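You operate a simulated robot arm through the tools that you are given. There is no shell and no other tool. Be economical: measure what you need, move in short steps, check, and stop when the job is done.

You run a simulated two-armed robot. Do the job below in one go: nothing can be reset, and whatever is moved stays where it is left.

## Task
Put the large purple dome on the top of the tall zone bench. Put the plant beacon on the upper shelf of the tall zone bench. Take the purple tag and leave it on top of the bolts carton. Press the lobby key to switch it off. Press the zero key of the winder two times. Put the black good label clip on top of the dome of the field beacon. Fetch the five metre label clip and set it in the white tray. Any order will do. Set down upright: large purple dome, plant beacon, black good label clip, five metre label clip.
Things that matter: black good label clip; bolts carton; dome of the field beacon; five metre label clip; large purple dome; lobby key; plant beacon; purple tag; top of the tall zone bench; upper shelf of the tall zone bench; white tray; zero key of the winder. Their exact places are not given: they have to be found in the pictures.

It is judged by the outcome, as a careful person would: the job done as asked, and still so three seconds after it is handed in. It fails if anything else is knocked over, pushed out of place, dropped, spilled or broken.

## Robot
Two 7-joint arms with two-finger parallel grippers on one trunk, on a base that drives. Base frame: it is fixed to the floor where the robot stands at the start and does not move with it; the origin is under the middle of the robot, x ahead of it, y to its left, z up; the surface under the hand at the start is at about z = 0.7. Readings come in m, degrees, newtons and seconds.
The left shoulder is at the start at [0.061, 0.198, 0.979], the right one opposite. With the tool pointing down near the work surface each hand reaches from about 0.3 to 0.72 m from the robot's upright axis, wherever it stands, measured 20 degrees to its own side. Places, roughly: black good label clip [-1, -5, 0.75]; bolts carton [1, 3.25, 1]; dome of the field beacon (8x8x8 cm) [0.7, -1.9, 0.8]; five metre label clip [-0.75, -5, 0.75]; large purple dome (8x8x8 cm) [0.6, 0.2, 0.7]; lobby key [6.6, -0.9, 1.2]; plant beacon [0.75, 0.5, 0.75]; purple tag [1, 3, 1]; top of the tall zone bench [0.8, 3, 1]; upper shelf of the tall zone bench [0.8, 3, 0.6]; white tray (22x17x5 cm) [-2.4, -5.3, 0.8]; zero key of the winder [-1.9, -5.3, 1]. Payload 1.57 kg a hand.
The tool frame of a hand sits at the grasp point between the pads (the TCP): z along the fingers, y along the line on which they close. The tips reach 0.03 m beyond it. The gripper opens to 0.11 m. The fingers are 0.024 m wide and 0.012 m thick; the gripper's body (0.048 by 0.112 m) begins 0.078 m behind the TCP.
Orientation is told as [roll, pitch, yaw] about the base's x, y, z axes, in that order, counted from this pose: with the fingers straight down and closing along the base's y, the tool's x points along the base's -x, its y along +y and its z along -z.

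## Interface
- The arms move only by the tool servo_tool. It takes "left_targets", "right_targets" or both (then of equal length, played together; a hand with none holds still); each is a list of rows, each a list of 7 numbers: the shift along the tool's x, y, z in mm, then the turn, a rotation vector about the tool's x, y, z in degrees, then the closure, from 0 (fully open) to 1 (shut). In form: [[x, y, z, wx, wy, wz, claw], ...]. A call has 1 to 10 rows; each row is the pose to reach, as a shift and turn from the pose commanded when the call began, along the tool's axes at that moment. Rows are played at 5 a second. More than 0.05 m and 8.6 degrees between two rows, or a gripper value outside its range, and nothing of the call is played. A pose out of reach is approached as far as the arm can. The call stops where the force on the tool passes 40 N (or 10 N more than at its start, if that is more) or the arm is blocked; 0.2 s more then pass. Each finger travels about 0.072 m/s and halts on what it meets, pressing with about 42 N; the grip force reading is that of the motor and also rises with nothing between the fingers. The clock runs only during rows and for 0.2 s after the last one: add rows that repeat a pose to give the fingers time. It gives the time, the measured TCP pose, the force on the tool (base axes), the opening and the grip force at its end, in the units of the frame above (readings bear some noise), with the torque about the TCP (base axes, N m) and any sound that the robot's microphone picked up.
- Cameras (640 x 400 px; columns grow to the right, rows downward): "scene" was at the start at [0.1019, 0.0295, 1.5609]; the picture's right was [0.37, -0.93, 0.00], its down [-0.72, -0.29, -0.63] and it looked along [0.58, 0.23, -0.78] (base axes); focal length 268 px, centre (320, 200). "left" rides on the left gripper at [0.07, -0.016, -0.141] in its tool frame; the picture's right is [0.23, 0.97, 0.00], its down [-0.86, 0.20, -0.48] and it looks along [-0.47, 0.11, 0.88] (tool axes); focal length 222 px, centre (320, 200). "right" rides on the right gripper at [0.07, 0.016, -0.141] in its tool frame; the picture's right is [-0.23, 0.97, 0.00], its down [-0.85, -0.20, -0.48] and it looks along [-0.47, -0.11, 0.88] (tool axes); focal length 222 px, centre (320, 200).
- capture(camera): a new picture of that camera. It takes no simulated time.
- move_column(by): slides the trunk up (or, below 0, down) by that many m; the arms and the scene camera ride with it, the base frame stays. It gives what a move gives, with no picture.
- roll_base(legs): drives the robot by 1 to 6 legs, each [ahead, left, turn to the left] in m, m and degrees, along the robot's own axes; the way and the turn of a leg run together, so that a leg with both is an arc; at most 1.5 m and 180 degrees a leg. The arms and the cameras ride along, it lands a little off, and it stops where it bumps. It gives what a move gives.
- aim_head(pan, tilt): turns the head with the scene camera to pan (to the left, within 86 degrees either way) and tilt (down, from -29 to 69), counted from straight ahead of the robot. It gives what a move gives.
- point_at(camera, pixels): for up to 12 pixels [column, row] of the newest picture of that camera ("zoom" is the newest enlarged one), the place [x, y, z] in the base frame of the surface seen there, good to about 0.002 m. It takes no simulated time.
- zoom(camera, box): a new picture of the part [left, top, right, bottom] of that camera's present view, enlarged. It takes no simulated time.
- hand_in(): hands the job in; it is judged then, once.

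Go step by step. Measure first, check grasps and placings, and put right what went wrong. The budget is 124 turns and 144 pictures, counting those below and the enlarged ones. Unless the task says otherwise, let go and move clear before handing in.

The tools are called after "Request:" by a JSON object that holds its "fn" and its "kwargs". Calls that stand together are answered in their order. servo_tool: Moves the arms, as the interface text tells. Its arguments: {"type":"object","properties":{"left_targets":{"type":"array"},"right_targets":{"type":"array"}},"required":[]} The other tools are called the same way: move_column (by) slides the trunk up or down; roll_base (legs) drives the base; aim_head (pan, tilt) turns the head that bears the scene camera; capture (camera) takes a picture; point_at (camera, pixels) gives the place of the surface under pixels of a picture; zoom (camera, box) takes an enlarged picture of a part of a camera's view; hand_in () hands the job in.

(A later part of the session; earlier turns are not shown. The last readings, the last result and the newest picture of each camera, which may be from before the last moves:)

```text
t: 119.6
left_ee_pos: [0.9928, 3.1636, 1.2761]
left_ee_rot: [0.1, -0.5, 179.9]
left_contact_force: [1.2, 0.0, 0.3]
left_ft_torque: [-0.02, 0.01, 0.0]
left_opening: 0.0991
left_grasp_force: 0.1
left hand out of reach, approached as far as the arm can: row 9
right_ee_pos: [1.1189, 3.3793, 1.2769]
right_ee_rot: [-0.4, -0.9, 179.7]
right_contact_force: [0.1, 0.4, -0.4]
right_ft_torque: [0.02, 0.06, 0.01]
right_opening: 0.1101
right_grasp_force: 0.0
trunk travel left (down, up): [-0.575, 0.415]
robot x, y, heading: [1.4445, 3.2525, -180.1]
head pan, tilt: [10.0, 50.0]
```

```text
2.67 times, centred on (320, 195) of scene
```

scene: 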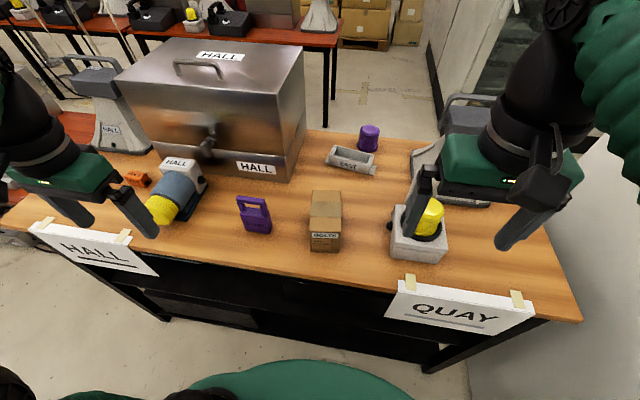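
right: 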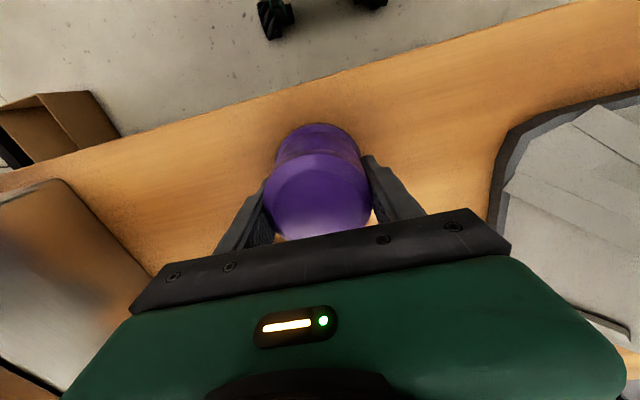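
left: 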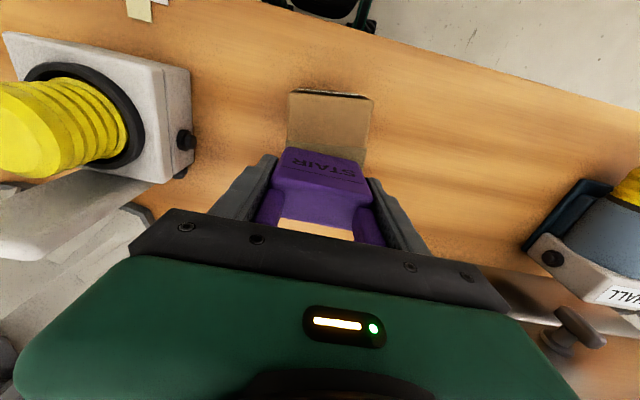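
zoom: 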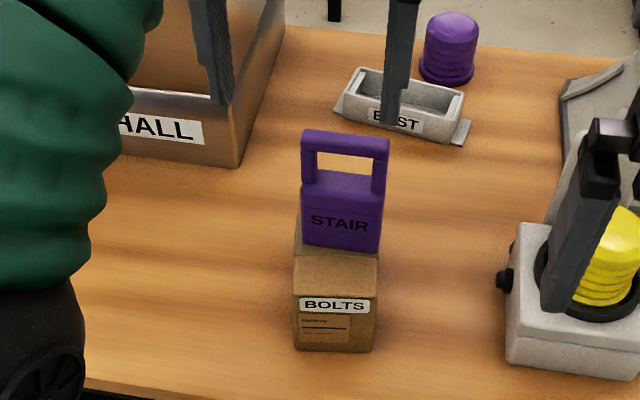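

The tag stands on the BOLTS carton. I retract the left hand, back off, and look at the shelf from here.

Request:
{"fn": "servo_tool", "kwargs": {"left_targets": [[40, 30, 0, 0, 0, 0, 0], [80, 60, 0, 0, 0, 0, 0], [120, 90, 0, 0, 0, 0, 0], [150, 120, 0, 0, 0, 0, 0], [150, 120, 0, 0, 0, 0, 0]]}}

Request:
{"fn": "roll_base", "kwargs": {"legs": [[-0.35, 0, 0]]}}

Request:
{"fn": "move_column", "kwargs": {"by": -0.4}}

Request:
{"fn": "aim_head", "kwargs": {"pan": 10, "tilt": 25}}

Request:
{"fn": "capture", "kwargs": {"camera": "scene"}}

```text
t: 120.8
left_ee_pos: [1.1413, 3.0418, 1.2702]
left_ee_rot: [0.1, -0.3, 179.9]
left_contact_force: [-0.1, -1.1, -1.2]
left_ft_torque: [-0.03, -0.02, -0.01]
left_opening: 0.1102
left_grasp_force: 0.0
right_ee_pos: [1.1141, 3.38, 1.2748]
right_ee_rot: [-0.3, -0.7, 179.7]
right_contact_force: [0.0, -0.1, 0.0]
right_ft_torque: [0.02, -0.02, -0.01]
right_opening: 0.1102
right_grasp_force: 0.0
trunk travel left (down, up): [-0.575, 0.415]
robot x, y, heading: [1.4448, 3.2489, -180.0]
head pan, tilt: [10.0, 50.0]
```

```text
t: 123.1
left_ee_pos: [1.5001, 3.0427, 1.2709]
left_ee_rot: [0.1, -0.2, -180.0]
left_contact_force: [0.0, -1.0, 0.0]
left_ft_torque: [-0.01, 0.0, -0.02]
left_opening: 0.1098
left_grasp_force: 0.1
right_ee_pos: [1.4731, 3.3797, 1.2749]
right_ee_rot: [-0.4, -0.5, 179.8]
right_contact_force: [1.1, -0.2, -0.2]
right_ft_torque: [0.01, -0.01, -0.02]
right_opening: 0.1099
right_grasp_force: 0.0
trunk travel left (down, up): [-0.575, 0.415]
robot x, y, heading: [1.8068, 3.2528, -179.9]
head pan, tilt: [10.0, 50.0]
```

```text
t: 126.9
left_ee_pos: [1.5016, 3.0434, 0.8714]
left_ee_rot: [0.1, -0.2, -180.0]
left_contact_force: [0.4, -0.1, 0.4]
left_ft_torque: [0.01, 0.0, -0.02]
left_opening: 0.1102
left_grasp_force: 0.1
right_ee_pos: [1.4737, 3.3806, 0.8757]
right_ee_rot: [-0.4, -0.6, 179.8]
right_contact_force: [0.1, 0.3, -0.1]
right_ft_torque: [0.02, 0.01, -0.03]
right_opening: 0.1099
right_grasp_force: 0.0
trunk travel left (down, up): [-0.175, 0.815]
robot x, y, heading: [1.8052, 3.2508, -179.8]
head pan, tilt: [10.0, 50.0]
```

```text
t: 127.8
left_ee_pos: [1.5009, 3.0437, 0.8715]
left_ee_rot: [0.0, -0.2, -180.1]
left_contact_force: [0.6, 0.9, -0.9]
left_ft_torque: [0.0, -0.01, -0.01]
left_opening: 0.1099
left_grasp_force: 0.0
right_ee_pos: [1.4738, 3.3797, 0.8748]
right_ee_rot: [-0.4, -0.6, 179.8]
right_contact_force: [0.3, -1.0, 0.6]
right_ft_torque: [0.0, 0.02, -0.01]
right_opening: 0.1098
right_grasp_force: 0.1
trunk travel left (down, up): [-0.175, 0.815]
robot x, y, heading: [1.808, 3.2524, -179.6]
head pan, tilt: [10.0, 25.0]
```

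```text
85 pictures are left
```

scene: 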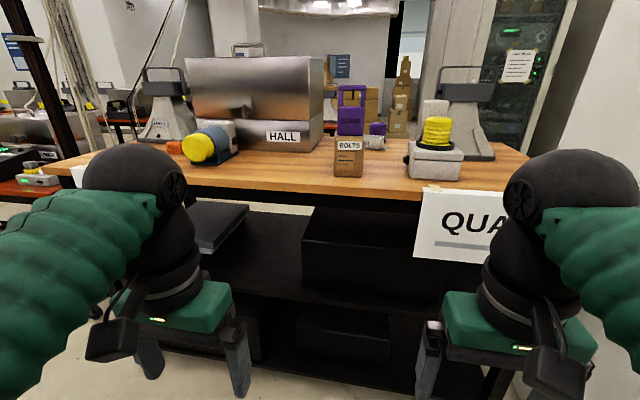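

The upper shelf has a free strip around (270,245). I measure it.

Request:
{"fn": "point_at", "kwargs": {"camera": "scene", "pixels": [[270, 250], [285, 285], [260, 220], [300, 225], [330, 240], [220, 225], [205, 250], [390, 240], [300, 262], [250, 275], [300, 293], [320, 200]]}}

```text
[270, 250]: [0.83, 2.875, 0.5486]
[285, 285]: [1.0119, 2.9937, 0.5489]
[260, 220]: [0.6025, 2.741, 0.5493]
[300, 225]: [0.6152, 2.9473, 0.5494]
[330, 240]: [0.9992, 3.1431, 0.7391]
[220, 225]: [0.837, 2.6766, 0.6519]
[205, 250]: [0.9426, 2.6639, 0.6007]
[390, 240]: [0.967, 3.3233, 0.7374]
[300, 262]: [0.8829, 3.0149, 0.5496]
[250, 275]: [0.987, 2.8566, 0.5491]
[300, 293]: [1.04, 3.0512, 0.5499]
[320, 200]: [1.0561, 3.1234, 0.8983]
```

Shelf z=0.549 is free for x 0.6–1.03, y 2.72–3.03, with ~0.35 m of height, so the beacon must go in with the hand nearly level. I raise the column a bit and check the corridor to the left before sliding to y≈0.67.

Request:
{"fn": "move_column", "kwargs": {"by": 0.25}}

Request:
{"fn": "aim_head", "kwargs": {"pan": 75, "tilt": 30}}

Request:
{"fn": "capture", "kwargs": {"camera": "scene"}}

Request:
{"fn": "point_at", "kwargs": {"camera": "scene", "pixels": [[250, 150], [270, 200], [200, 150], [200, 200], [330, 200], [350, 170], [380, 180], [320, 140], [150, 220], [420, 230]]}}

```text
t: 130.4
left_ee_pos: [1.5018, 3.0426, 1.1204]
left_ee_rot: [0.2, -0.2, -179.9]
left_contact_force: [0.3, -0.1, 0.6]
left_ft_torque: [-0.02, 0.02, 0.0]
left_opening: 0.1103
left_grasp_force: 0.1
right_ee_pos: [1.4739, 3.3809, 1.1243]
right_ee_rot: [-0.4, -0.6, 179.8]
right_contact_force: [-1.1, -1.0, -0.5]
right_ft_torque: [-0.01, -0.01, -0.04]
right_opening: 0.1099
right_grasp_force: 0.1
trunk travel left (down, up): [-0.425, 0.565]
robot x, y, heading: [1.8026, 3.2517, -179.9]
head pan, tilt: [10.0, 25.0]
```

```text
t: 131.7
left_ee_pos: [1.5012, 3.044, 1.1207]
left_ee_rot: [0.1, -0.2, -180.1]
left_contact_force: [0.1, 0.6, 0.3]
left_ft_torque: [0.03, 0.03, 0.02]
left_opening: 0.1099
left_grasp_force: 0.1
right_ee_pos: [1.4742, 3.3793, 1.1237]
right_ee_rot: [-0.3, -0.5, 179.7]
right_contact_force: [1.3, -0.5, 0.1]
right_ft_torque: [-0.01, -0.01, 0.0]
right_opening: 0.1104
right_grasp_force: 0.1
trunk travel left (down, up): [-0.425, 0.565]
robot x, y, heading: [1.8045, 3.2491, -180.1]
head pan, tilt: [75.0, 30.0]
```

```text
84 pictures are left
```

scene: 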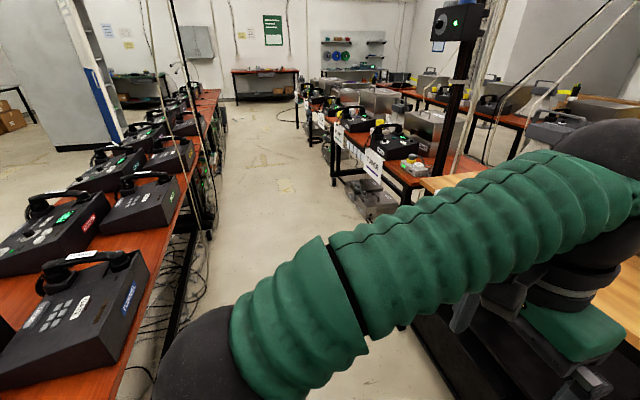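

```text
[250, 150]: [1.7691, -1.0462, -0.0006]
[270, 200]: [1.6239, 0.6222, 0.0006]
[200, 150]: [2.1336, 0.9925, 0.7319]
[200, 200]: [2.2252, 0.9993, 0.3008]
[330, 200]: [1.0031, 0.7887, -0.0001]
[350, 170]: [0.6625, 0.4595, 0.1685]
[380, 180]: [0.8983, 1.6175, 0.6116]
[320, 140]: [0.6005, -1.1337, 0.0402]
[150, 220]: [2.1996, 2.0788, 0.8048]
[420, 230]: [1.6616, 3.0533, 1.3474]
```

The corridor is clear from x≈1.05 to 2.13. I slide along at x≈1.6 to y≈0.68.

Request:
{"fn": "roll_base", "kwargs": {"legs": [[0.2, 0, 0], [0, 1.4, 0], [0, 1.16, 0]]}}

Request:
{"fn": "aim_head", "kwargs": {"pan": 15, "tilt": 40}}

Request:
{"fn": "capture", "kwargs": {"camera": "scene"}}

```text
t: 145.6
left_ee_pos: [1.3937, 0.4412, 1.1212]
left_ee_rot: [0.2, -0.3, -177.5]
left_contact_force: [0.6, -0.5, 0.2]
left_ft_torque: [0.01, 0.01, 0.0]
left_opening: 0.1101
left_grasp_force: 0.1
right_ee_pos: [1.3518, 0.779, 1.1244]
right_ee_rot: [-0.3, -0.5, -177.7]
right_contact_force: [0.1, -0.1, -0.2]
right_ft_torque: [0.01, 0.0, -0.01]
right_opening: 0.1098
right_grasp_force: 0.1
trunk travel left (down, up): [-0.425, 0.565]
robot x, y, heading: [1.6913, 0.6586, -177.5]
head pan, tilt: [75.0, 30.0]
```

```text
t: 146.9
left_ee_pos: [1.394, 0.441, 1.1206]
left_ee_rot: [0.1, -0.2, -177.5]
left_contact_force: [0.4, 0.0, 0.5]
left_ft_torque: [-0.01, 0.03, 0.01]
left_opening: 0.1102
left_grasp_force: 0.2
right_ee_pos: [1.3527, 0.7761, 1.126]
right_ee_rot: [-0.4, -0.6, -177.6]
right_contact_force: [0.7, -0.6, 0.2]
right_ft_torque: [-0.01, -0.02, 0.03]
right_opening: 0.1103
right_grasp_force: 0.1
trunk travel left (down, up): [-0.425, 0.565]
robot x, y, heading: [1.6887, 0.6613, -177.4]
head pan, tilt: [15.0, 40.0]
```

```text
83 pictures are left
```

scene: 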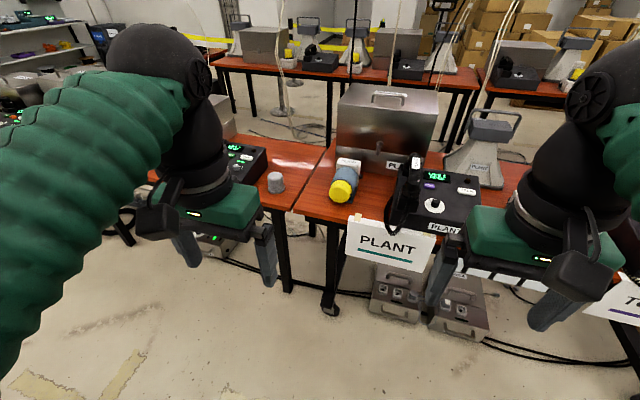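

The beacon's yellow end now faces me at (342,190). I zoom and measure its extents.

Request:
{"fn": "zoom", "kwargs": {"camera": "scene", "box": [290, 140, 410, 215]}}

Request:
{"fn": "point_at", "kwargs": {"camera": "zoom", "pixels": [[270, 260], [220, 260], [330, 260], [280, 305], [285, 220], [300, 180], [320, 110], [270, 100], [370, 100], [340, 330], [230, 330], [380, 220]]}}

```text
5.33 times, centred on (350, 178) of scene
```

zoom: 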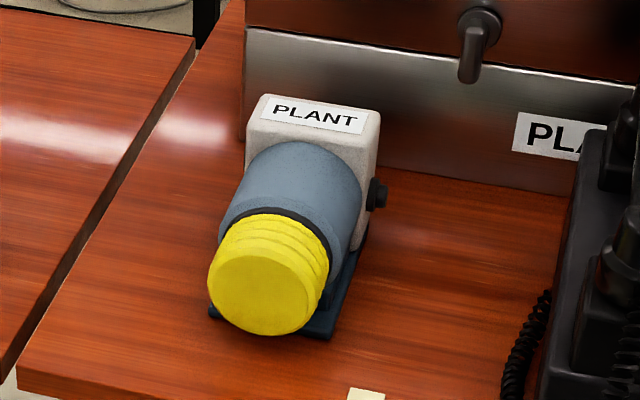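

```text
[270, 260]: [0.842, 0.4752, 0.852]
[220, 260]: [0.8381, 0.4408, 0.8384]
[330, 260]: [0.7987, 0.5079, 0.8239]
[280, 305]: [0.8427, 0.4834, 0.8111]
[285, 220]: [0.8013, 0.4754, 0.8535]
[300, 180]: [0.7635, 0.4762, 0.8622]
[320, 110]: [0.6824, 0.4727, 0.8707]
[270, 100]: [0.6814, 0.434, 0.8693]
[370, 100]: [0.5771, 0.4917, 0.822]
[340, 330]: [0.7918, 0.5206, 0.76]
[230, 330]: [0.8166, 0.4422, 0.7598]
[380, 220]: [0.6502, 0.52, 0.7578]
```

Beacon: axis y≈0.475, centre z≈0.816, blue body x 0.71–0.79, yellow end x≈0.842. I roll up 0.36 m, squaring heading, then tilt the left tool 45° forward.

Request:
{"fn": "roll_base", "kwargs": {"legs": [[0.36, 0, -2.5]]}}

Request:
{"fn": "servo_tool", "kwargs": {"left_targets": [[0, 0, 0, 0, -8, 0, 0], [0, 0, 0, 0, -16, 0, 0], [0, 0, 0, 0, -24, 0, 0], [0, 0, 0, 0, -32, 0, 0], [0, 0, 0, 0, -40, 0, 0], [0, 0, 0, 0, -45, 0, 0], [0, 0, 0, 0, -45, 0, 0]]}}

Request:
{"fn": "capture", "kwargs": {"camera": "left"}}

Request:
{"fn": "capture", "kwargs": {"camera": "scene"}}

```text
t: 149.2
left_ee_pos: [1.0225, 0.4477, 1.1207]
left_ee_rot: [0.1, -0.3, 179.7]
left_contact_force: [-0.4, -0.2, -0.6]
left_ft_torque: [-0.01, -0.03, 0.01]
left_opening: 0.1103
left_grasp_force: 0.0
right_ee_pos: [0.996, 0.7852, 1.1241]
right_ee_rot: [-0.4, -0.6, 179.5]
right_contact_force: [-0.2, -0.3, 0.0]
right_ft_torque: [0.0, 0.0, 0.0]
right_opening: 0.1099
right_grasp_force: 0.1
trunk travel left (down, up): [-0.425, 0.565]
robot x, y, heading: [1.3281, 0.6521, 179.9]
head pan, tilt: [15.0, 40.0]
```

```text
t: 150.8
left_ee_pos: [0.901, 0.3938, 0.8995]
left_ee_rot: [-2.2, -43.3, 179.4]
left_contact_force: [-0.6, 0.1, 0.3]
left_ft_torque: [0.02, 0.01, -0.08]
left_opening: 0.11
left_grasp_force: 0.1
left hand out of reach, approached as far as the arm can: row 1, 2, 3, 4, 5, 6, 7
right_ee_pos: [0.9968, 0.7839, 1.1258]
right_ee_rot: [-0.4, -0.5, 179.5]
right_contact_force: [0.0, 0.8, 0.5]
right_ft_torque: [0.0, 0.01, -0.02]
right_opening: 0.1098
right_grasp_force: 0.0
trunk travel left (down, up): [-0.425, 0.565]
robot x, y, heading: [1.3294, 0.6572, 179.5]
head pan, tilt: [15.0, 40.0]
```

```text
81 pictures are left
```

left: 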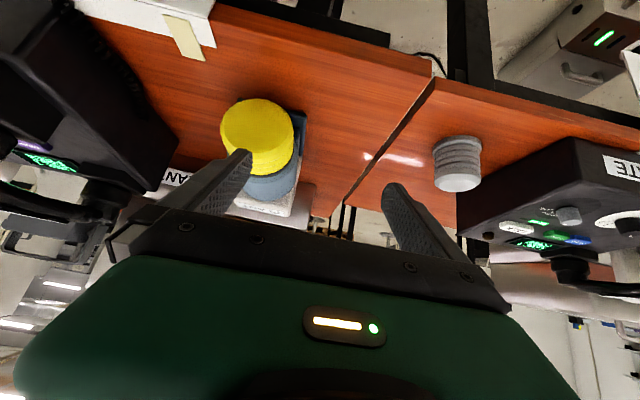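

```text
80 pictures are left
```

scene: 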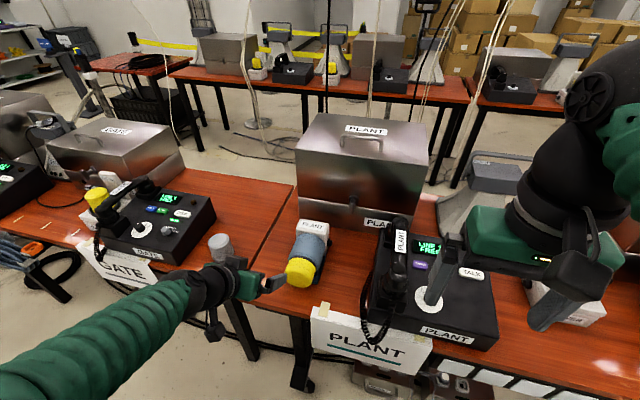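

The arm swung to (0.901,0.394,0.90), pitch −43°, touching nothing. I test how the next command is referenced with a hold row.

Request:
{"fn": "servo_tool", "kwargs": {"left_targets": [[0, 0, 0, 0, 0, 0, 0], [0, 0, 0, 0, 0, 0, 0]]}}

```text
t: 151.4
left_ee_pos: [0.9001, 0.3949, 0.8999]
left_ee_rot: [-2.1, -43.3, 179.1]
left_contact_force: [0.7, 0.2, 0.1]
left_ft_torque: [-0.03, 0.01, 0.04]
left_opening: 0.1099
left_grasp_force: 0.0
right_ee_pos: [0.9971, 0.7845, 1.1249]
right_ee_rot: [-0.4, -0.6, 179.5]
right_contact_force: [-0.6, -0.4, 0.5]
right_ft_torque: [0.04, 0.01, -0.01]
right_opening: 0.1102
right_grasp_force: 0.0
trunk travel left (down, up): [-0.425, 0.565]
robot x, y, heading: [1.3249, 0.6549, 179.8]
head pan, tilt: [15.0, 40.0]
```

The reference is the reached pose. I move to the pre-grasp at (0.847,0.475,0.909), levelling the small roll, and look.

Request:
{"fn": "servo_tool", "kwargs": {"left_targets": [[-15, -27, 10, 0.5, 0, -0.5, 0], [-30, -54, 20, 1, 0, -1, 0], [-45, -81, 30, 1.5, 0, -1.4, 0], [-45, -81, 30, 1.5, 0, -1.4, 0]]}}

Request:
{"fn": "capture", "kwargs": {"camera": "left"}}

Request:
{"fn": "zoom", "kwargs": {"camera": "scene", "box": [220, 180, 380, 330]}}

```text
t: 152.4
left_ee_pos: [0.8489, 0.4854, 0.9071]
left_ee_rot: [-5.0, -43.2, -178.9]
left_contact_force: [0.0, -0.3, -0.5]
left_ft_torque: [0.03, -0.03, 0.03]
left_opening: 0.1102
left_grasp_force: 0.0
right_ee_pos: [0.9968, 0.7854, 1.1244]
right_ee_rot: [-0.3, -0.5, 179.6]
right_contact_force: [0.7, 1.0, 0.0]
right_ft_torque: [-0.02, 0.05, 0.0]
right_opening: 0.1102
right_grasp_force: 0.0
trunk travel left (down, up): [-0.425, 0.565]
robot x, y, heading: [1.3254, 0.6525, 179.8]
head pan, tilt: [15.0, 40.0]
```

```text
79 pictures are left
```

left: 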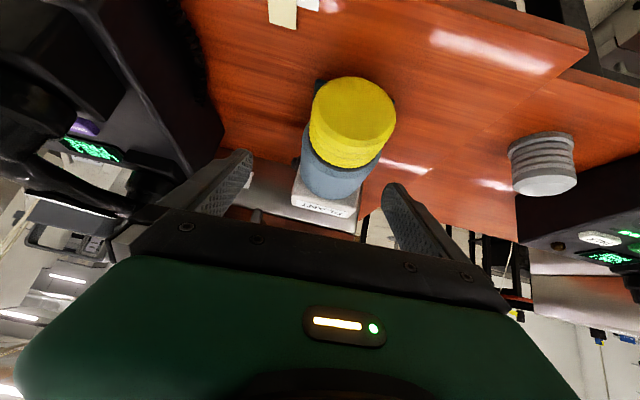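

```text
2.67 times, centred on (300, 255) of scene
```

zoom: 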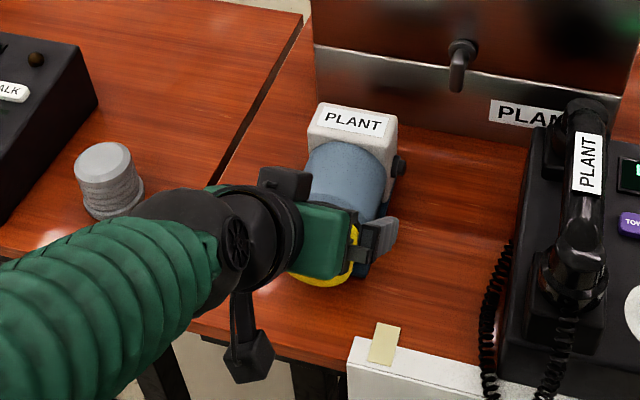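

The roll correction went the wrong way (−5°). I undo it about the tool's x and shift 10 mm, then recheck.

Request:
{"fn": "servo_tool", "kwargs": {"left_targets": [[0, 5, 0, -2.5, 0, 0, 0], [0, 10, 0, -5, 0, 0, 0], [0, 10, 0, -5, 0, 0, 0]]}}

Request:
{"fn": "capture", "kwargs": {"camera": "left"}}

Request:
{"fn": "point_at", "kwargs": {"camera": "left", "pixels": [[350, 110], [320, 120], [385, 120], [340, 170], [310, 170], [365, 175], [325, 200], [305, 195], [350, 205]]}}

```text
t: 153.2
left_ee_pos: [0.8471, 0.4747, 0.904]
left_ee_rot: [0.2, -43.2, -178.9]
left_contact_force: [-0.3, 0.2, 0.2]
left_ft_torque: [-0.01, -0.03, -0.03]
left_opening: 0.11
left_grasp_force: 0.0
right_ee_pos: [0.9969, 0.7853, 1.124]
right_ee_rot: [-0.4, -0.6, 179.5]
right_contact_force: [0.7, 0.4, -0.2]
right_ft_torque: [0.01, 0.0, 0.0]
right_opening: 0.1103
right_grasp_force: 0.1
trunk travel left (down, up): [-0.425, 0.565]
robot x, y, heading: [1.3242, 0.6538, 179.7]
head pan, tilt: [15.0, 40.0]
```

```text
77 pictures are left
```

left: 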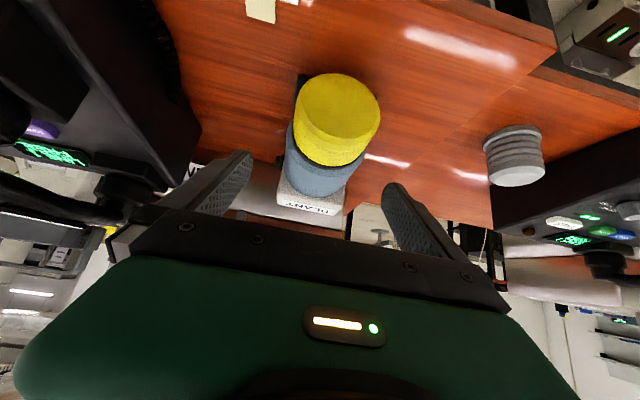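

```text
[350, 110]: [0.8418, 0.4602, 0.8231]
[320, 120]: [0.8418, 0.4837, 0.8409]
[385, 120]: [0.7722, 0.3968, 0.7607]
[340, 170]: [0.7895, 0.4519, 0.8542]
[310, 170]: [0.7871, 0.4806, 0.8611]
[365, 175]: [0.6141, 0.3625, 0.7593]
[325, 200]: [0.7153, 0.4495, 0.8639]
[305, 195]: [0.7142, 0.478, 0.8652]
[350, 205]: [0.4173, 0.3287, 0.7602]
```

I check the tube's left and right edges to centre the fingers.

Request:
{"fn": "point_at", "kwargs": {"camera": "left", "pixels": [[287, 160], [290, 170], [358, 168], [352, 176], [296, 92], [379, 110], [283, 190], [342, 205], [302, 88], [300, 100]]}}

Request:
{"fn": "zoom", "kwargs": {"camera": "left", "box": [240, 60, 400, 220]}}

```text
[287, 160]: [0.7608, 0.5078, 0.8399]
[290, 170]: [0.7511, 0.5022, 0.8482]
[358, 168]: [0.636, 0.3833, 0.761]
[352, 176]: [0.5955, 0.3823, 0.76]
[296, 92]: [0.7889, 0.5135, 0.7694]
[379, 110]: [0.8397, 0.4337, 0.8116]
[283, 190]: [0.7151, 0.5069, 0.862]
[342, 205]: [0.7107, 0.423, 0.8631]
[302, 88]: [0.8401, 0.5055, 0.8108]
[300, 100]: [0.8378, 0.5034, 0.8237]
```

```text
2.50 times, centred on (320, 140) of left
```

zoom: 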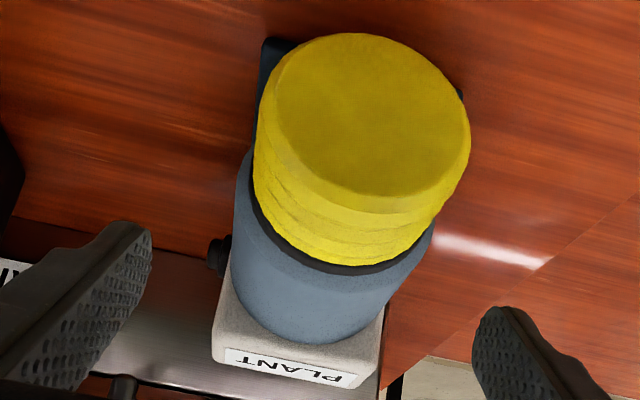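

Tube axis is y≈0.468 and matches the hand's yaw. I shift 5 mm and advance 116 mm along the tool, stopping on contact.

Request:
{"fn": "servo_tool", "kwargs": {"left_targets": [[0, 5, 0, 0, 0, 0, 0], [0, 5, 35, 0, 0, 0, 0], [0, 5, 70, 0, 0, 0, 0], [0, 5, 100, 0, 0, 0, 0], [0, 5, 116, 0, 0, 0, 0], [0, 5, 116, 0, 0, 0, 0]]}}

Request:
{"fn": "capture", "kwargs": {"camera": "left"}}

```text
t: 154.6
left_ee_pos: [0.767, 0.4712, 0.8168]
left_ee_rot: [0.2, -43.2, -178.9]
left_contact_force: [2.9, -0.2, 4.9]
left_ft_torque: [0.02, -0.17, -0.05]
left_opening: 0.1099
left_grasp_force: 0.2
left hand out of reach, approached as far as the arm can: row 3, 4
right_ee_pos: [0.9965, 0.7854, 1.1256]
right_ee_rot: [-0.4, -0.6, 179.4]
right_contact_force: [-0.4, 0.5, -0.2]
right_ft_torque: [-0.02, -0.04, 0.03]
right_opening: 0.1099
right_grasp_force: 0.0
trunk travel left (down, up): [-0.425, 0.565]
robot x, y, heading: [1.3286, 0.6516, 179.6]
head pan, tilt: [15.0, 40.0]
```

```text
75 pictures are left
```

left: 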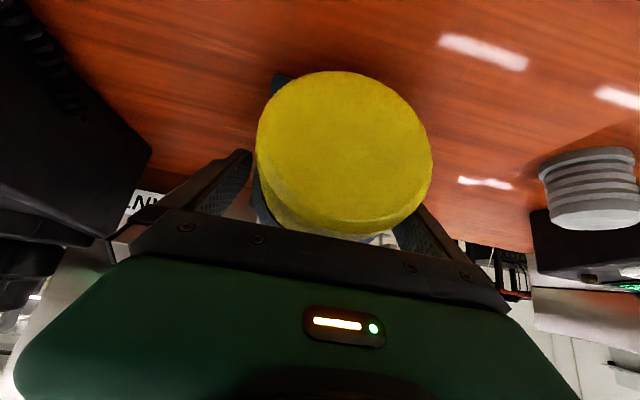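

A light 5 N touch on the body: I back off 5 mm and close.

Request:
{"fn": "servo_tool", "kwargs": {"left_targets": [[0, 0, -6, 0, 0, 0, 0], [0, 0, -6, 0, 0, 0, 0.15], [0, 0, -6, 0, 0, 0, 0.4], [0, 0, -6, 0, 0, 0, 0.5], [0, 0, -6, 0, 0, 0, 0.5]]}}

Request:
{"fn": "capture", "kwargs": {"camera": "left"}}

```text
t: 155.8
left_ee_pos: [0.7712, 0.4705, 0.8216]
left_ee_rot: [0.0, -43.2, -179.0]
left_contact_force: [1.1, -2.6, 3.2]
left_ft_torque: [-0.34, -0.16, -0.21]
left_opening: 0.0901
left_grasp_force: 42.1
right_ee_pos: [0.9965, 0.785, 1.1252]
right_ee_rot: [-0.4, -0.6, 179.5]
right_contact_force: [-0.3, 0.5, 0.4]
right_ft_torque: [0.0, 0.02, -0.03]
right_opening: 0.11
right_grasp_force: 0.1
trunk travel left (down, up): [-0.425, 0.565]
robot x, y, heading: [1.325, 0.6525, 179.5]
head pan, tilt: [15.0, 40.0]
```

```text
74 pictures are left
```

left: 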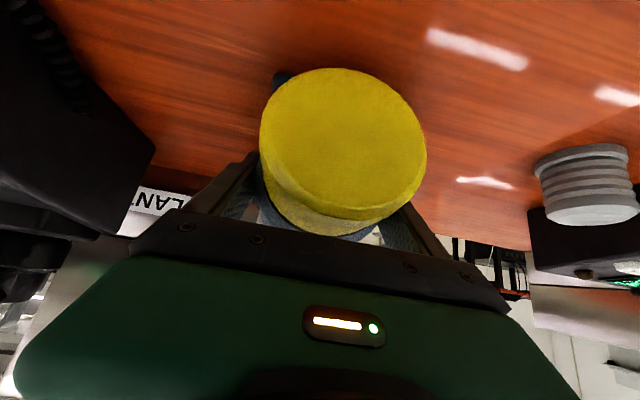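

Gripped at 0.090 m. I lift with the column by 0.15 m and check it's held.

Request:
{"fn": "move_column", "kwargs": {"by": 0.15}}

Request:
{"fn": "capture", "kwargs": {"camera": "scene"}}

Request:
{"fn": "capture", "kwargs": {"camera": "left"}}

```text
t: 157.6
left_ee_pos: [0.7714, 0.4699, 0.9712]
left_ee_rot: [0.1, -43.2, -179.0]
left_contact_force: [0.1, 0.0, -9.1]
left_ft_torque: [-0.01, -0.32, 0.01]
left_opening: 0.0894
left_grasp_force: 41.9
right_ee_pos: [0.9949, 0.7841, 1.2741]
right_ee_rot: [-0.4, -0.5, 179.5]
right_contact_force: [0.2, 0.3, 0.1]
right_ft_torque: [0.02, 0.04, -0.02]
right_opening: 0.11
right_grasp_force: 0.1
trunk travel left (down, up): [-0.575, 0.415]
robot x, y, heading: [1.3251, 0.6518, 180.2]
head pan, tilt: [15.0, 40.0]
```

```text
73 pictures are left
```

scene: 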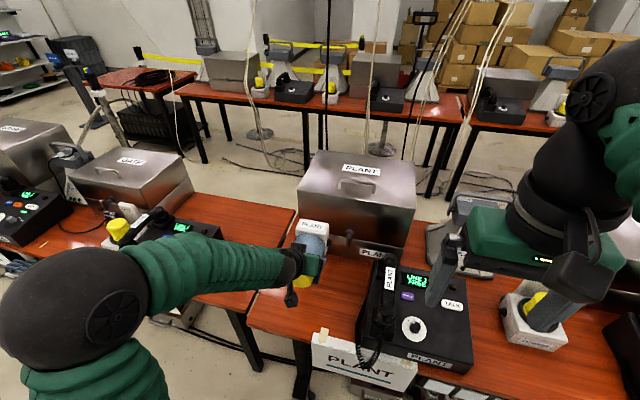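

```text
72 pictures are left
```

left: 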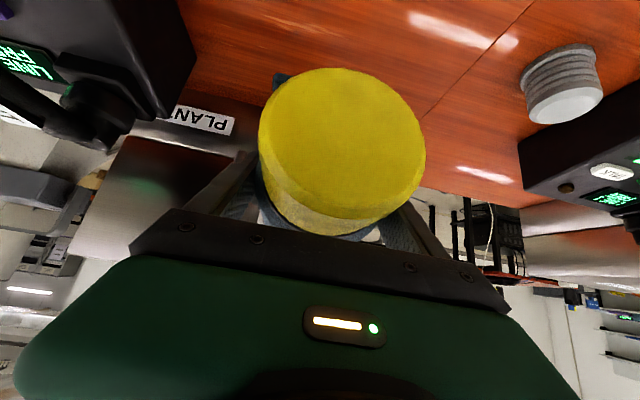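

The beacon hangs level, about 0.93 kg. I back off 0.39 m and slide right 2.4 m to the bench.

Request:
{"fn": "roll_base", "kwargs": {"legs": [[-0.39, 0, 0], [0, -1.4, 0], [0, -0.98, 0]]}}

Request:
{"fn": "aim_head", "kwargs": {"pan": 10, "tilt": 40}}

Request:
{"fn": "capture", "kwargs": {"camera": "scene"}}

```text
t: 168.8
left_ee_pos: [1.1454, 2.215, 0.9622]
left_ee_rot: [-0.7, -42.6, -175.5]
left_contact_force: [-0.4, 0.4, -10.8]
left_ft_torque: [0.04, -0.34, 0.04]
left_opening: 0.0872
left_grasp_force: 42.1
right_ee_pos: [1.3605, 2.5404, 1.2742]
right_ee_rot: [-1.5, -0.3, -179.4]
right_contact_force: [0.5, 0.1, -1.0]
right_ft_torque: [0.07, -0.03, -0.01]
right_opening: 0.1098
right_grasp_force: 0.1
trunk travel left (down, up): [-0.575, 0.415]
robot x, y, heading: [1.7019, 2.437, -179.4]
head pan, tilt: [15.0, 40.0]
stopped in leg 3: the force on the tool passed its limit at 59 N (the readings are from after the stop); the commanded pose is now the measured one
```

```text
t: 169.5
left_ee_pos: [1.1452, 2.2262, 0.966]
left_ee_rot: [-0.3, -42.7, -176.5]
left_contact_force: [-0.3, -2.2, -9.5]
left_ft_torque: [0.05, -0.34, 0.01]
left_opening: 0.0867
left_grasp_force: 42.3
right_ee_pos: [1.3632, 2.5491, 1.2744]
right_ee_rot: [-1.2, -0.5, -179.5]
right_contact_force: [-0.7, -0.7, -0.5]
right_ft_torque: [0.01, 0.0, -0.02]
right_opening: 0.1102
right_grasp_force: 0.0
trunk travel left (down, up): [-0.575, 0.415]
robot x, y, heading: [1.6961, 2.4365, -179.3]
head pan, tilt: [10.0, 40.0]
```

```text
71 pictures are left
```

scene: 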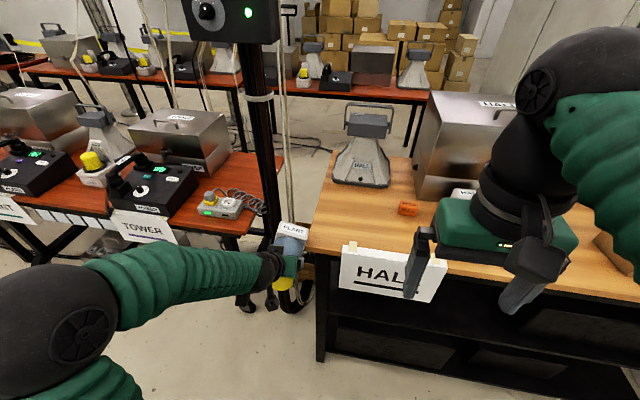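

The beacon's box end brushed the bench corner at about (1.05,2.29). I move left a little, back off, and inspect the bench and the grip.

Request:
{"fn": "roll_base", "kwargs": {"legs": [[0, 0.06, 0], [-0.14, 0, 0]]}}

Request:
{"fn": "aim_head", "kwargs": {"pan": -20, "tilt": 35}}

Request:
{"fn": "capture", "kwargs": {"camera": "scene"}}

Request:
{"fn": "capture", "kwargs": {"camera": "left"}}

```text
t: 171.4
left_ee_pos: [1.2846, 2.1897, 0.9707]
left_ee_rot: [1.4, -43.0, -177.4]
left_contact_force: [-0.3, 2.6, -8.9]
left_ft_torque: [0.08, -0.37, -0.03]
left_opening: 0.0867
left_grasp_force: 41.9
right_ee_pos: [1.5045, 2.5214, 1.2732]
right_ee_rot: [0.2, -0.5, -179.8]
right_contact_force: [1.1, 0.3, 0.4]
right_ft_torque: [-0.01, -0.02, 0.0]
right_opening: 0.1102
right_grasp_force: 0.1
trunk travel left (down, up): [-0.575, 0.415]
robot x, y, heading: [1.8465, 2.3789, -179.4]
head pan, tilt: [10.0, 40.0]
```

```text
t: 172.3
left_ee_pos: [1.2879, 2.1688, 0.9686]
left_ee_rot: [-0.2, -43.0, -176.3]
left_contact_force: [0.3, -0.8, -10.1]
left_ft_torque: [0.03, -0.36, 0.01]
left_opening: 0.087
left_grasp_force: 42.0
right_ee_pos: [1.5103, 2.4941, 1.2755]
right_ee_rot: [-1.1, -0.6, -179.6]
right_contact_force: [0.2, -0.4, -0.6]
right_ft_torque: [-0.01, -0.03, 0.01]
right_opening: 0.1101
right_grasp_force: 0.0
trunk travel left (down, up): [-0.575, 0.415]
robot x, y, heading: [1.8429, 2.3826, -179.5]
head pan, tilt: [-20.0, 35.0]
```

```text
70 pictures are left
```

scene: 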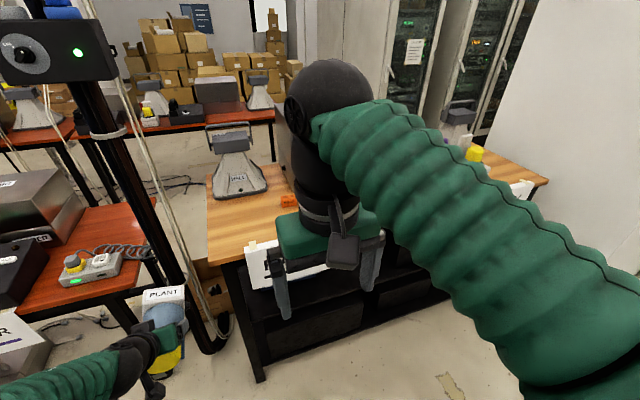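

```text
69 pictures are left
```

left: 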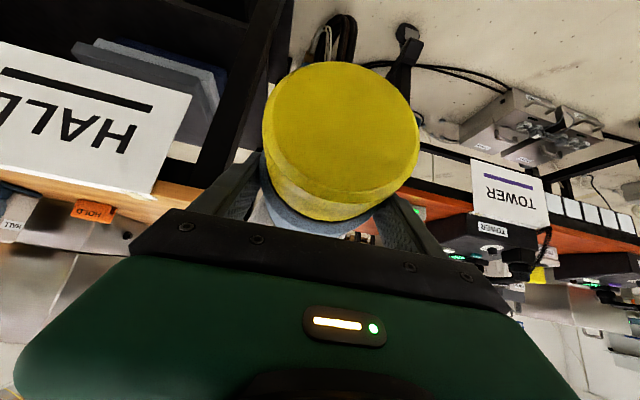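

The beacon is still held firmly. I advance slightly and continue right to y≈3.06.

Request:
{"fn": "roll_base", "kwargs": {"legs": [[0.03, 0, 0], [0, -0.68, -0.5]]}}

Request:
{"fn": "move_column", "kwargs": {"by": -0.3}}

Request:
{"fn": "aim_head", "kwargs": {"pan": 15, "tilt": 28}}

Request:
{"fn": "capture", "kwargs": {"camera": "scene"}}

```text
t: 176.5
left_ee_pos: [1.2545, 2.8472, 0.9701]
left_ee_rot: [-0.2, -43.0, -177.0]
left_contact_force: [0.2, -0.5, -9.0]
left_ft_torque: [0.07, -0.33, 0.03]
left_opening: 0.087
left_grasp_force: 41.7
right_ee_pos: [1.4806, 3.1703, 1.2767]
right_ee_rot: [-1.1, -0.6, 179.4]
right_contact_force: [0.1, 0.6, 0.5]
right_ft_torque: [0.08, 0.0, -0.03]
right_opening: 0.1101
right_grasp_force: 0.1
trunk travel left (down, up): [-0.575, 0.415]
robot x, y, heading: [1.8076, 3.0532, 179.6]
head pan, tilt: [-20.0, 35.0]
```

```text
t: 179.5
left_ee_pos: [1.2553, 2.8525, 0.6708]
left_ee_rot: [0.2, -43.0, -177.3]
left_contact_force: [-0.4, 0.6, -9.5]
left_ft_torque: [0.02, -0.36, 0.0]
left_opening: 0.0866
left_grasp_force: 42.1
right_ee_pos: [1.4826, 3.176, 0.9757]
right_ee_rot: [-0.9, -0.7, 179.5]
right_contact_force: [0.9, -0.1, 0.0]
right_ft_torque: [-0.03, 0.03, 0.0]
right_opening: 0.1099
right_grasp_force: 0.0
trunk travel left (down, up): [-0.275, 0.715]
robot x, y, heading: [1.8059, 3.054, 179.6]
head pan, tilt: [-20.0, 35.0]
```

```text
t: 180.5
left_ee_pos: [1.2561, 2.853, 0.6701]
left_ee_rot: [0.1, -43.1, -177.3]
left_contact_force: [1.5, 0.3, -9.4]
left_ft_torque: [0.04, -0.35, -0.02]
left_opening: 0.0869
left_grasp_force: 42.1
right_ee_pos: [1.482, 3.1753, 0.9762]
right_ee_rot: [-0.8, -0.7, 179.6]
right_contact_force: [-0.2, 0.2, 0.1]
right_ft_torque: [0.0, 0.0, 0.02]
right_opening: 0.1101
right_grasp_force: 0.0
trunk travel left (down, up): [-0.275, 0.715]
robot x, y, heading: [1.8142, 3.0541, 179.7]
head pan, tilt: [15.0, 28.0]
```

```text
68 pictures are left
```

scene: 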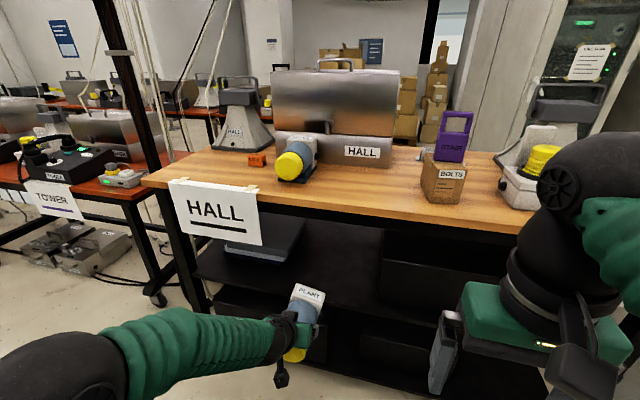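

The shelf space ahead is free. I zoom to check the beacon's attitude in the grip and its bottom height.

Request:
{"fn": "zoom", "kwargs": {"camera": "scene", "box": [250, 260, 370, 380]}}

Request:
{"fn": "point_at", "kwargs": {"camera": "zoom", "pixels": [[200, 100], [240, 120], [170, 90], [230, 150], [300, 110], [320, 150], [200, 250], [250, 250]]}}

Request:
{"fn": "point_at", "kwargs": {"camera": "scene", "pixels": [[260, 275], [300, 240], [350, 270], [380, 290], [340, 320], [240, 270], [400, 260], [340, 232]]}}

```text
3.33 times, centred on (310, 320) of scene
```

zoom: 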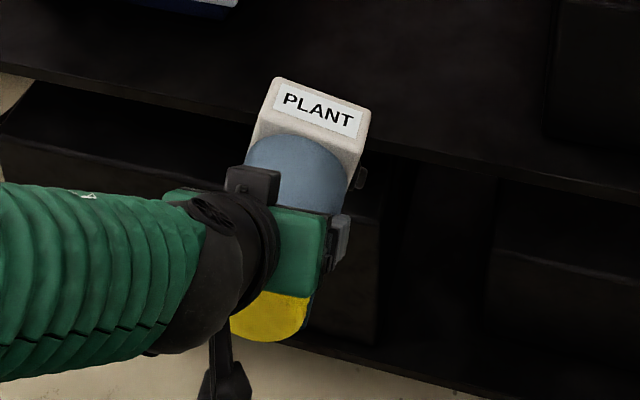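

```text
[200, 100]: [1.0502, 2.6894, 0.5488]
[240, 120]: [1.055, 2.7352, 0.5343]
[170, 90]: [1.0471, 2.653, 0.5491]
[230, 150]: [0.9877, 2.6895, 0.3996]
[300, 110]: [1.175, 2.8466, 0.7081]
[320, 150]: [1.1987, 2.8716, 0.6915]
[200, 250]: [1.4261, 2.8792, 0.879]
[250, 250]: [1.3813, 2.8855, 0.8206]
```

```text
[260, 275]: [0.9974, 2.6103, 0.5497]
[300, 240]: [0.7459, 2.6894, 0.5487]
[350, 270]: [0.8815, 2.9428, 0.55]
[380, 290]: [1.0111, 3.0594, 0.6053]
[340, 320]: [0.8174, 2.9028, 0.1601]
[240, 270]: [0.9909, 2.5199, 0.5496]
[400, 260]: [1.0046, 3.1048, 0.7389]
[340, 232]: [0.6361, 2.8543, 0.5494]
```

I measure the box's top slope to see whether the beacon has tipped in the grip.

Request:
{"fn": "point_at", "kwargs": {"camera": "zoom", "pixels": [[290, 84], [360, 108], [258, 125], [345, 150], [300, 88], [280, 128], [350, 140], [300, 145], [280, 180], [270, 300], [250, 330], [290, 330]]}}

```text
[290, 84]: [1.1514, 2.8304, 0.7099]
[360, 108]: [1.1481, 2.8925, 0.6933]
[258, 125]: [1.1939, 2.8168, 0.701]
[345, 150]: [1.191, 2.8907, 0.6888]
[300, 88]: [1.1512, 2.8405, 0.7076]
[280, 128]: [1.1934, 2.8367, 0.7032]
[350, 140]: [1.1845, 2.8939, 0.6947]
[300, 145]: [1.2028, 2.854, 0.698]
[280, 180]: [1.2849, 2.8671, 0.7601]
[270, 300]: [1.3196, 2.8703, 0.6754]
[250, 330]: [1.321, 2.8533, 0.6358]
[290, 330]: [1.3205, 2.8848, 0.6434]
```

The box top falls from z 0.710 to 0.693 across y: the bump rolled the beacon ~14° in the grip. I zoom more to measure the plane exactly.

Request:
{"fn": "zoom", "kwargs": {"camera": "scene", "box": [290, 275, 330, 305]}}

Request:
{"fn": "point_at", "kwargs": {"camera": "zoom", "pixels": [[200, 130], [420, 200], [180, 220], [400, 290], [300, 160], [290, 250], [240, 140], [360, 260], [220, 320], [350, 350]]}}

```text
13.33 times, centred on (310, 290) of scene
```

zoom: 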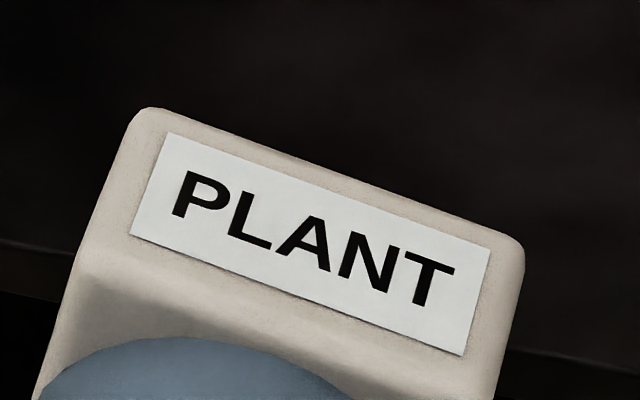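

```text
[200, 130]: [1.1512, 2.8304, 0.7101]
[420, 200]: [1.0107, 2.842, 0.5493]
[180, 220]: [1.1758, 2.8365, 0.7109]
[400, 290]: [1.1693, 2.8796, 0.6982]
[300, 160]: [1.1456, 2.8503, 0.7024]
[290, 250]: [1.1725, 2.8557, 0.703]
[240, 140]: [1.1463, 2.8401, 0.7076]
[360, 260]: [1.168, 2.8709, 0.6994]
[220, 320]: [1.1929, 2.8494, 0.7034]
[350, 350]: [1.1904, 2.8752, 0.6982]
```

Slope ≈15.5° about the base x axis. I roll the hand by +15.5° about that axis and re-measure.

Request:
{"fn": "servo_tool", "kwargs": {"left_targets": [[0, 0, 0, 3.8, 0, -3.5, 0.5], [0, 0, 0, 7.6, 0, -7.1, 0.5], [0, 0, 0, 11.3, 0, -10.6, 0.5], [0, 0, 0, 11.3, 0, -10.6, 0.5]]}}

Request:
{"fn": "zoom", "kwargs": {"camera": "scene", "box": [270, 265, 350, 325]}}

```text
t: 181.5
left_ee_pos: [1.256, 2.8525, 0.6708]
left_ee_rot: [-20.7, -41.1, -163.2]
left_contact_force: [0.3, -0.3, -9.5]
left_ft_torque: [-0.05, -0.39, -0.05]
left_opening: 0.087
left_grasp_force: 41.8
right_ee_pos: [1.4834, 3.1746, 0.9757]
right_ee_rot: [-0.8, -0.7, 179.4]
right_contact_force: [-0.6, -0.2, 0.4]
right_ft_torque: [-0.04, 0.01, -0.03]
right_opening: 0.1099
right_grasp_force: 0.1
trunk travel left (down, up): [-0.275, 0.715]
robot x, y, heading: [1.8122, 3.0502, 179.8]
head pan, tilt: [15.0, 28.0]
```

```text
6.67 times, centred on (310, 295) of scene
```

zoom: 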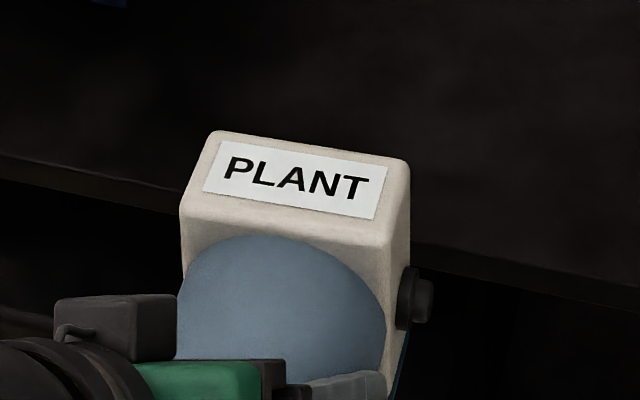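

Request:
{"fn": "point_at", "kwargs": {"camera": "zoom", "pixels": [[220, 160], [380, 185], [210, 185], [370, 210], [300, 165], [290, 200], [240, 150], [340, 205], [225, 190], [360, 170]]}}

```text
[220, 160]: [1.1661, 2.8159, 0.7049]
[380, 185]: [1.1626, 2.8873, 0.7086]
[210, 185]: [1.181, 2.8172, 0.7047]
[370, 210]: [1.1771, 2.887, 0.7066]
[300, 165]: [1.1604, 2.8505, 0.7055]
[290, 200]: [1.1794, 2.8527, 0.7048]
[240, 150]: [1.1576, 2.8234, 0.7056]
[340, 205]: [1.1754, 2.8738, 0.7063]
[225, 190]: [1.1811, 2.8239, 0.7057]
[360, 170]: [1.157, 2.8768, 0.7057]
```

Now within 2° of level. I check the HALL sign's corner against the forearm before driving in.

Request:
{"fn": "point_at", "kwargs": {"camera": "scene", "pixels": [[258, 240], [255, 195], [240, 325], [200, 325], [120, 340], [270, 325], [150, 330], [60, 340], [285, 370]]}}

Request:
{"fn": "servo_tool", "kwargs": {"left_targets": [[0, 0, 0, -1.2, 2, 1.2, 0.5], [0, 0, 0, -1.2, 2, 1.2, 0.5]]}}

Request:
{"fn": "capture", "kwargs": {"camera": "scene"}}

```text
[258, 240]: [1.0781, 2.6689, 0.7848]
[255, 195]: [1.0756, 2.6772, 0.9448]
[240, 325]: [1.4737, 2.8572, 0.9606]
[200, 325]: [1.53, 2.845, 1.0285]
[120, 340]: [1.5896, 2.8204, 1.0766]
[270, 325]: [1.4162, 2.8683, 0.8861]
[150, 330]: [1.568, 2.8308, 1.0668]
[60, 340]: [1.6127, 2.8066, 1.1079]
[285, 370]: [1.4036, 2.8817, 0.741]
```

```text
t: 182.1
left_ee_pos: [1.2547, 2.8516, 0.6708]
left_ee_rot: [-17.9, -39.8, -165.6]
left_contact_force: [-0.2, 0.8, -9.3]
left_ft_torque: [0.0, -0.34, 0.0]
left_opening: 0.0867
left_grasp_force: 42.4
right_ee_pos: [1.4829, 3.1757, 0.9756]
right_ee_rot: [-0.8, -0.7, 179.6]
right_contact_force: [-0.8, -0.3, 0.2]
right_ft_torque: [0.0, -0.02, 0.01]
right_opening: 0.1098
right_grasp_force: 0.0
trunk travel left (down, up): [-0.275, 0.715]
robot x, y, heading: [1.8074, 3.0526, 179.9]
head pan, tilt: [15.0, 28.0]
```

```text
64 pictures are left
```

scene: 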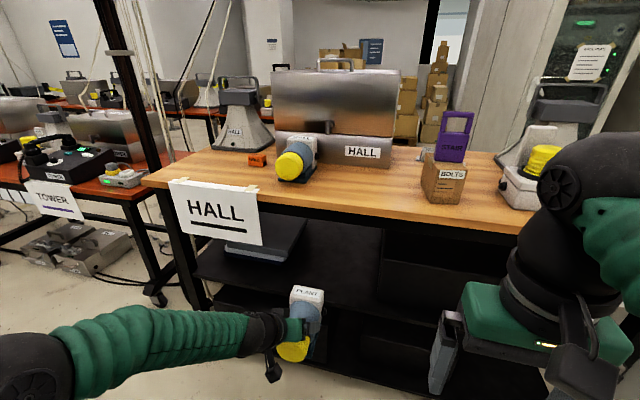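

The forearm will clear the bench edge by a few centimetres. I lower 0.025, then roll ahead 0.30.

Request:
{"fn": "move_column", "kwargs": {"by": -0.025}}

Request:
{"fn": "roll_base", "kwargs": {"legs": [[0.2, 0, 0], [0.1, 0, 0]]}}

Request:
{"fn": "aim_head", "kwargs": {"pan": 20, "tilt": 45}}

Request:
{"fn": "capture", "kwargs": {"camera": "scene"}}

Request:
{"fn": "capture", "kwargs": {"camera": "left"}}

```text
t: 182.8
left_ee_pos: [1.2551, 2.8516, 0.6465]
left_ee_rot: [-17.9, -39.7, -165.5]
left_contact_force: [0.5, -0.5, -9.0]
left_ft_torque: [-0.03, -0.34, -0.03]
left_opening: 0.0869
left_grasp_force: 42.4
right_ee_pos: [1.483, 3.1754, 0.9505]
right_ee_rot: [-0.8, -0.6, 179.5]
right_contact_force: [0.0, -0.2, -0.7]
right_ft_torque: [0.0, -0.01, 0.02]
right_opening: 0.1101
right_grasp_force: 0.1
trunk travel left (down, up): [-0.25, 0.74]
robot x, y, heading: [1.8088, 3.0537, 179.4]
head pan, tilt: [15.0, 28.0]
```

```text
t: 185.2
left_ee_pos: [0.9467, 2.8524, 0.6449]
left_ee_rot: [-17.9, -39.7, -165.4]
left_contact_force: [-0.5, -0.2, -10.5]
left_ft_torque: [-0.02, -0.35, 0.03]
left_opening: 0.087
left_grasp_force: 42.1
right_ee_pos: [1.1737, 3.1757, 0.9506]
right_ee_rot: [-0.7, -0.7, 179.6]
right_contact_force: [-0.5, -0.2, 0.8]
right_ft_torque: [0.0, -0.03, -0.02]
right_opening: 0.11
right_grasp_force: 0.0
trunk travel left (down, up): [-0.25, 0.74]
robot x, y, heading: [1.503, 3.0558, 179.7]
head pan, tilt: [15.0, 28.0]
```

```text
t: 186.0
left_ee_pos: [0.9486, 2.8515, 0.6453]
left_ee_rot: [-18.0, -39.7, -165.4]
left_contact_force: [-0.2, -0.1, -9.3]
left_ft_torque: [-0.02, -0.31, -0.03]
left_opening: 0.0871
left_grasp_force: 42.3
right_ee_pos: [1.175, 3.1756, 0.9506]
right_ee_rot: [-0.9, -0.8, 179.6]
right_contact_force: [0.5, -0.5, 0.2]
right_ft_torque: [0.0, 0.01, -0.02]
right_opening: 0.1101
right_grasp_force: 0.2
trunk travel left (down, up): [-0.25, 0.74]
robot x, y, heading: [1.5027, 3.0537, 179.6]
head pan, tilt: [20.0, 45.0]
```

```text
63 pictures are left
```

scene: 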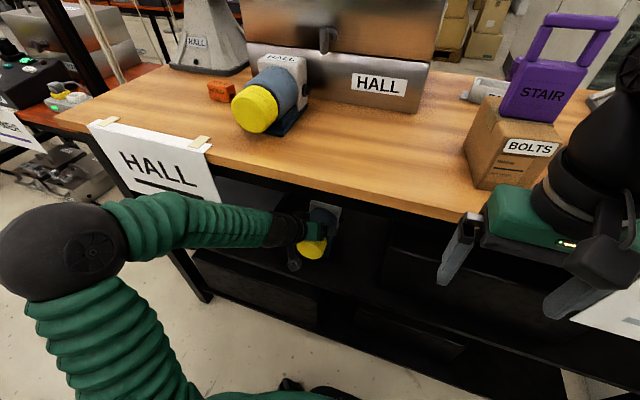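

```text
62 pictures are left
```

left: 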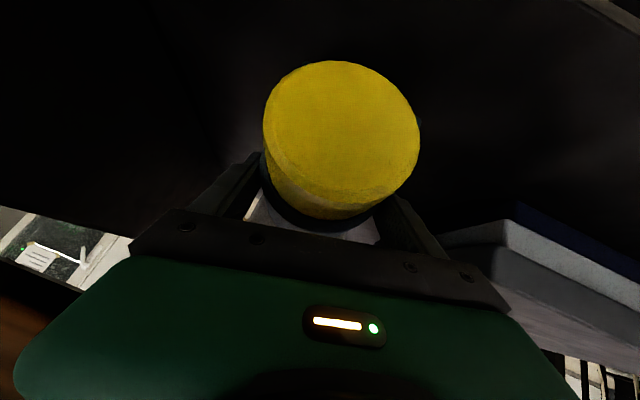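

Inside the shelf and clear. The estimated gap is ~19 mm; I lower 16 mm by column and then in small steps watching the force.

Request:
{"fn": "move_column", "kwargs": {"by": -0.016}}

Request:
{"fn": "move_column", "kwargs": {"by": -0.004}}

```text
t: 186.6
left_ee_pos: [0.9481, 2.853, 0.6303]
left_ee_rot: [-18.1, -39.8, -165.4]
left_contact_force: [-0.4, -0.7, -4.9]
left_ft_torque: [0.14, 0.04, 0.0]
left_opening: 0.0867
left_grasp_force: 41.8
right_ee_pos: [1.1766, 3.1778, 0.9353]
right_ee_rot: [-0.9, -0.8, 179.6]
right_contact_force: [0.3, 0.4, -0.1]
right_ft_torque: [-0.02, 0.0, 0.03]
right_opening: 0.11
right_grasp_force: 0.0
trunk travel left (down, up): [-0.234, 0.756]
robot x, y, heading: [1.503, 3.0533, 179.7]
head pan, tilt: [20.0, 45.0]
```

```text
t: 187.1
left_ee_pos: [0.9503, 2.8525, 0.6285]
left_ee_rot: [-18.1, -40.0, -165.4]
left_contact_force: [5.2, -1.6, 9.9]
left_ft_torque: [0.7, 1.35, -0.06]
left_opening: 0.0867
left_grasp_force: 41.7
right_ee_pos: [1.1769, 3.1764, 0.9302]
right_ee_rot: [-0.8, -0.9, 179.7]
right_contact_force: [0.9, 0.0, -0.1]
right_ft_torque: [0.01, 0.0, 0.01]
right_opening: 0.1101
right_grasp_force: 0.1
trunk travel left (down, up): [-0.23, 0.76]
robot x, y, heading: [1.5024, 3.0533, 179.8]
head pan, tilt: [20.0, 45.0]
```

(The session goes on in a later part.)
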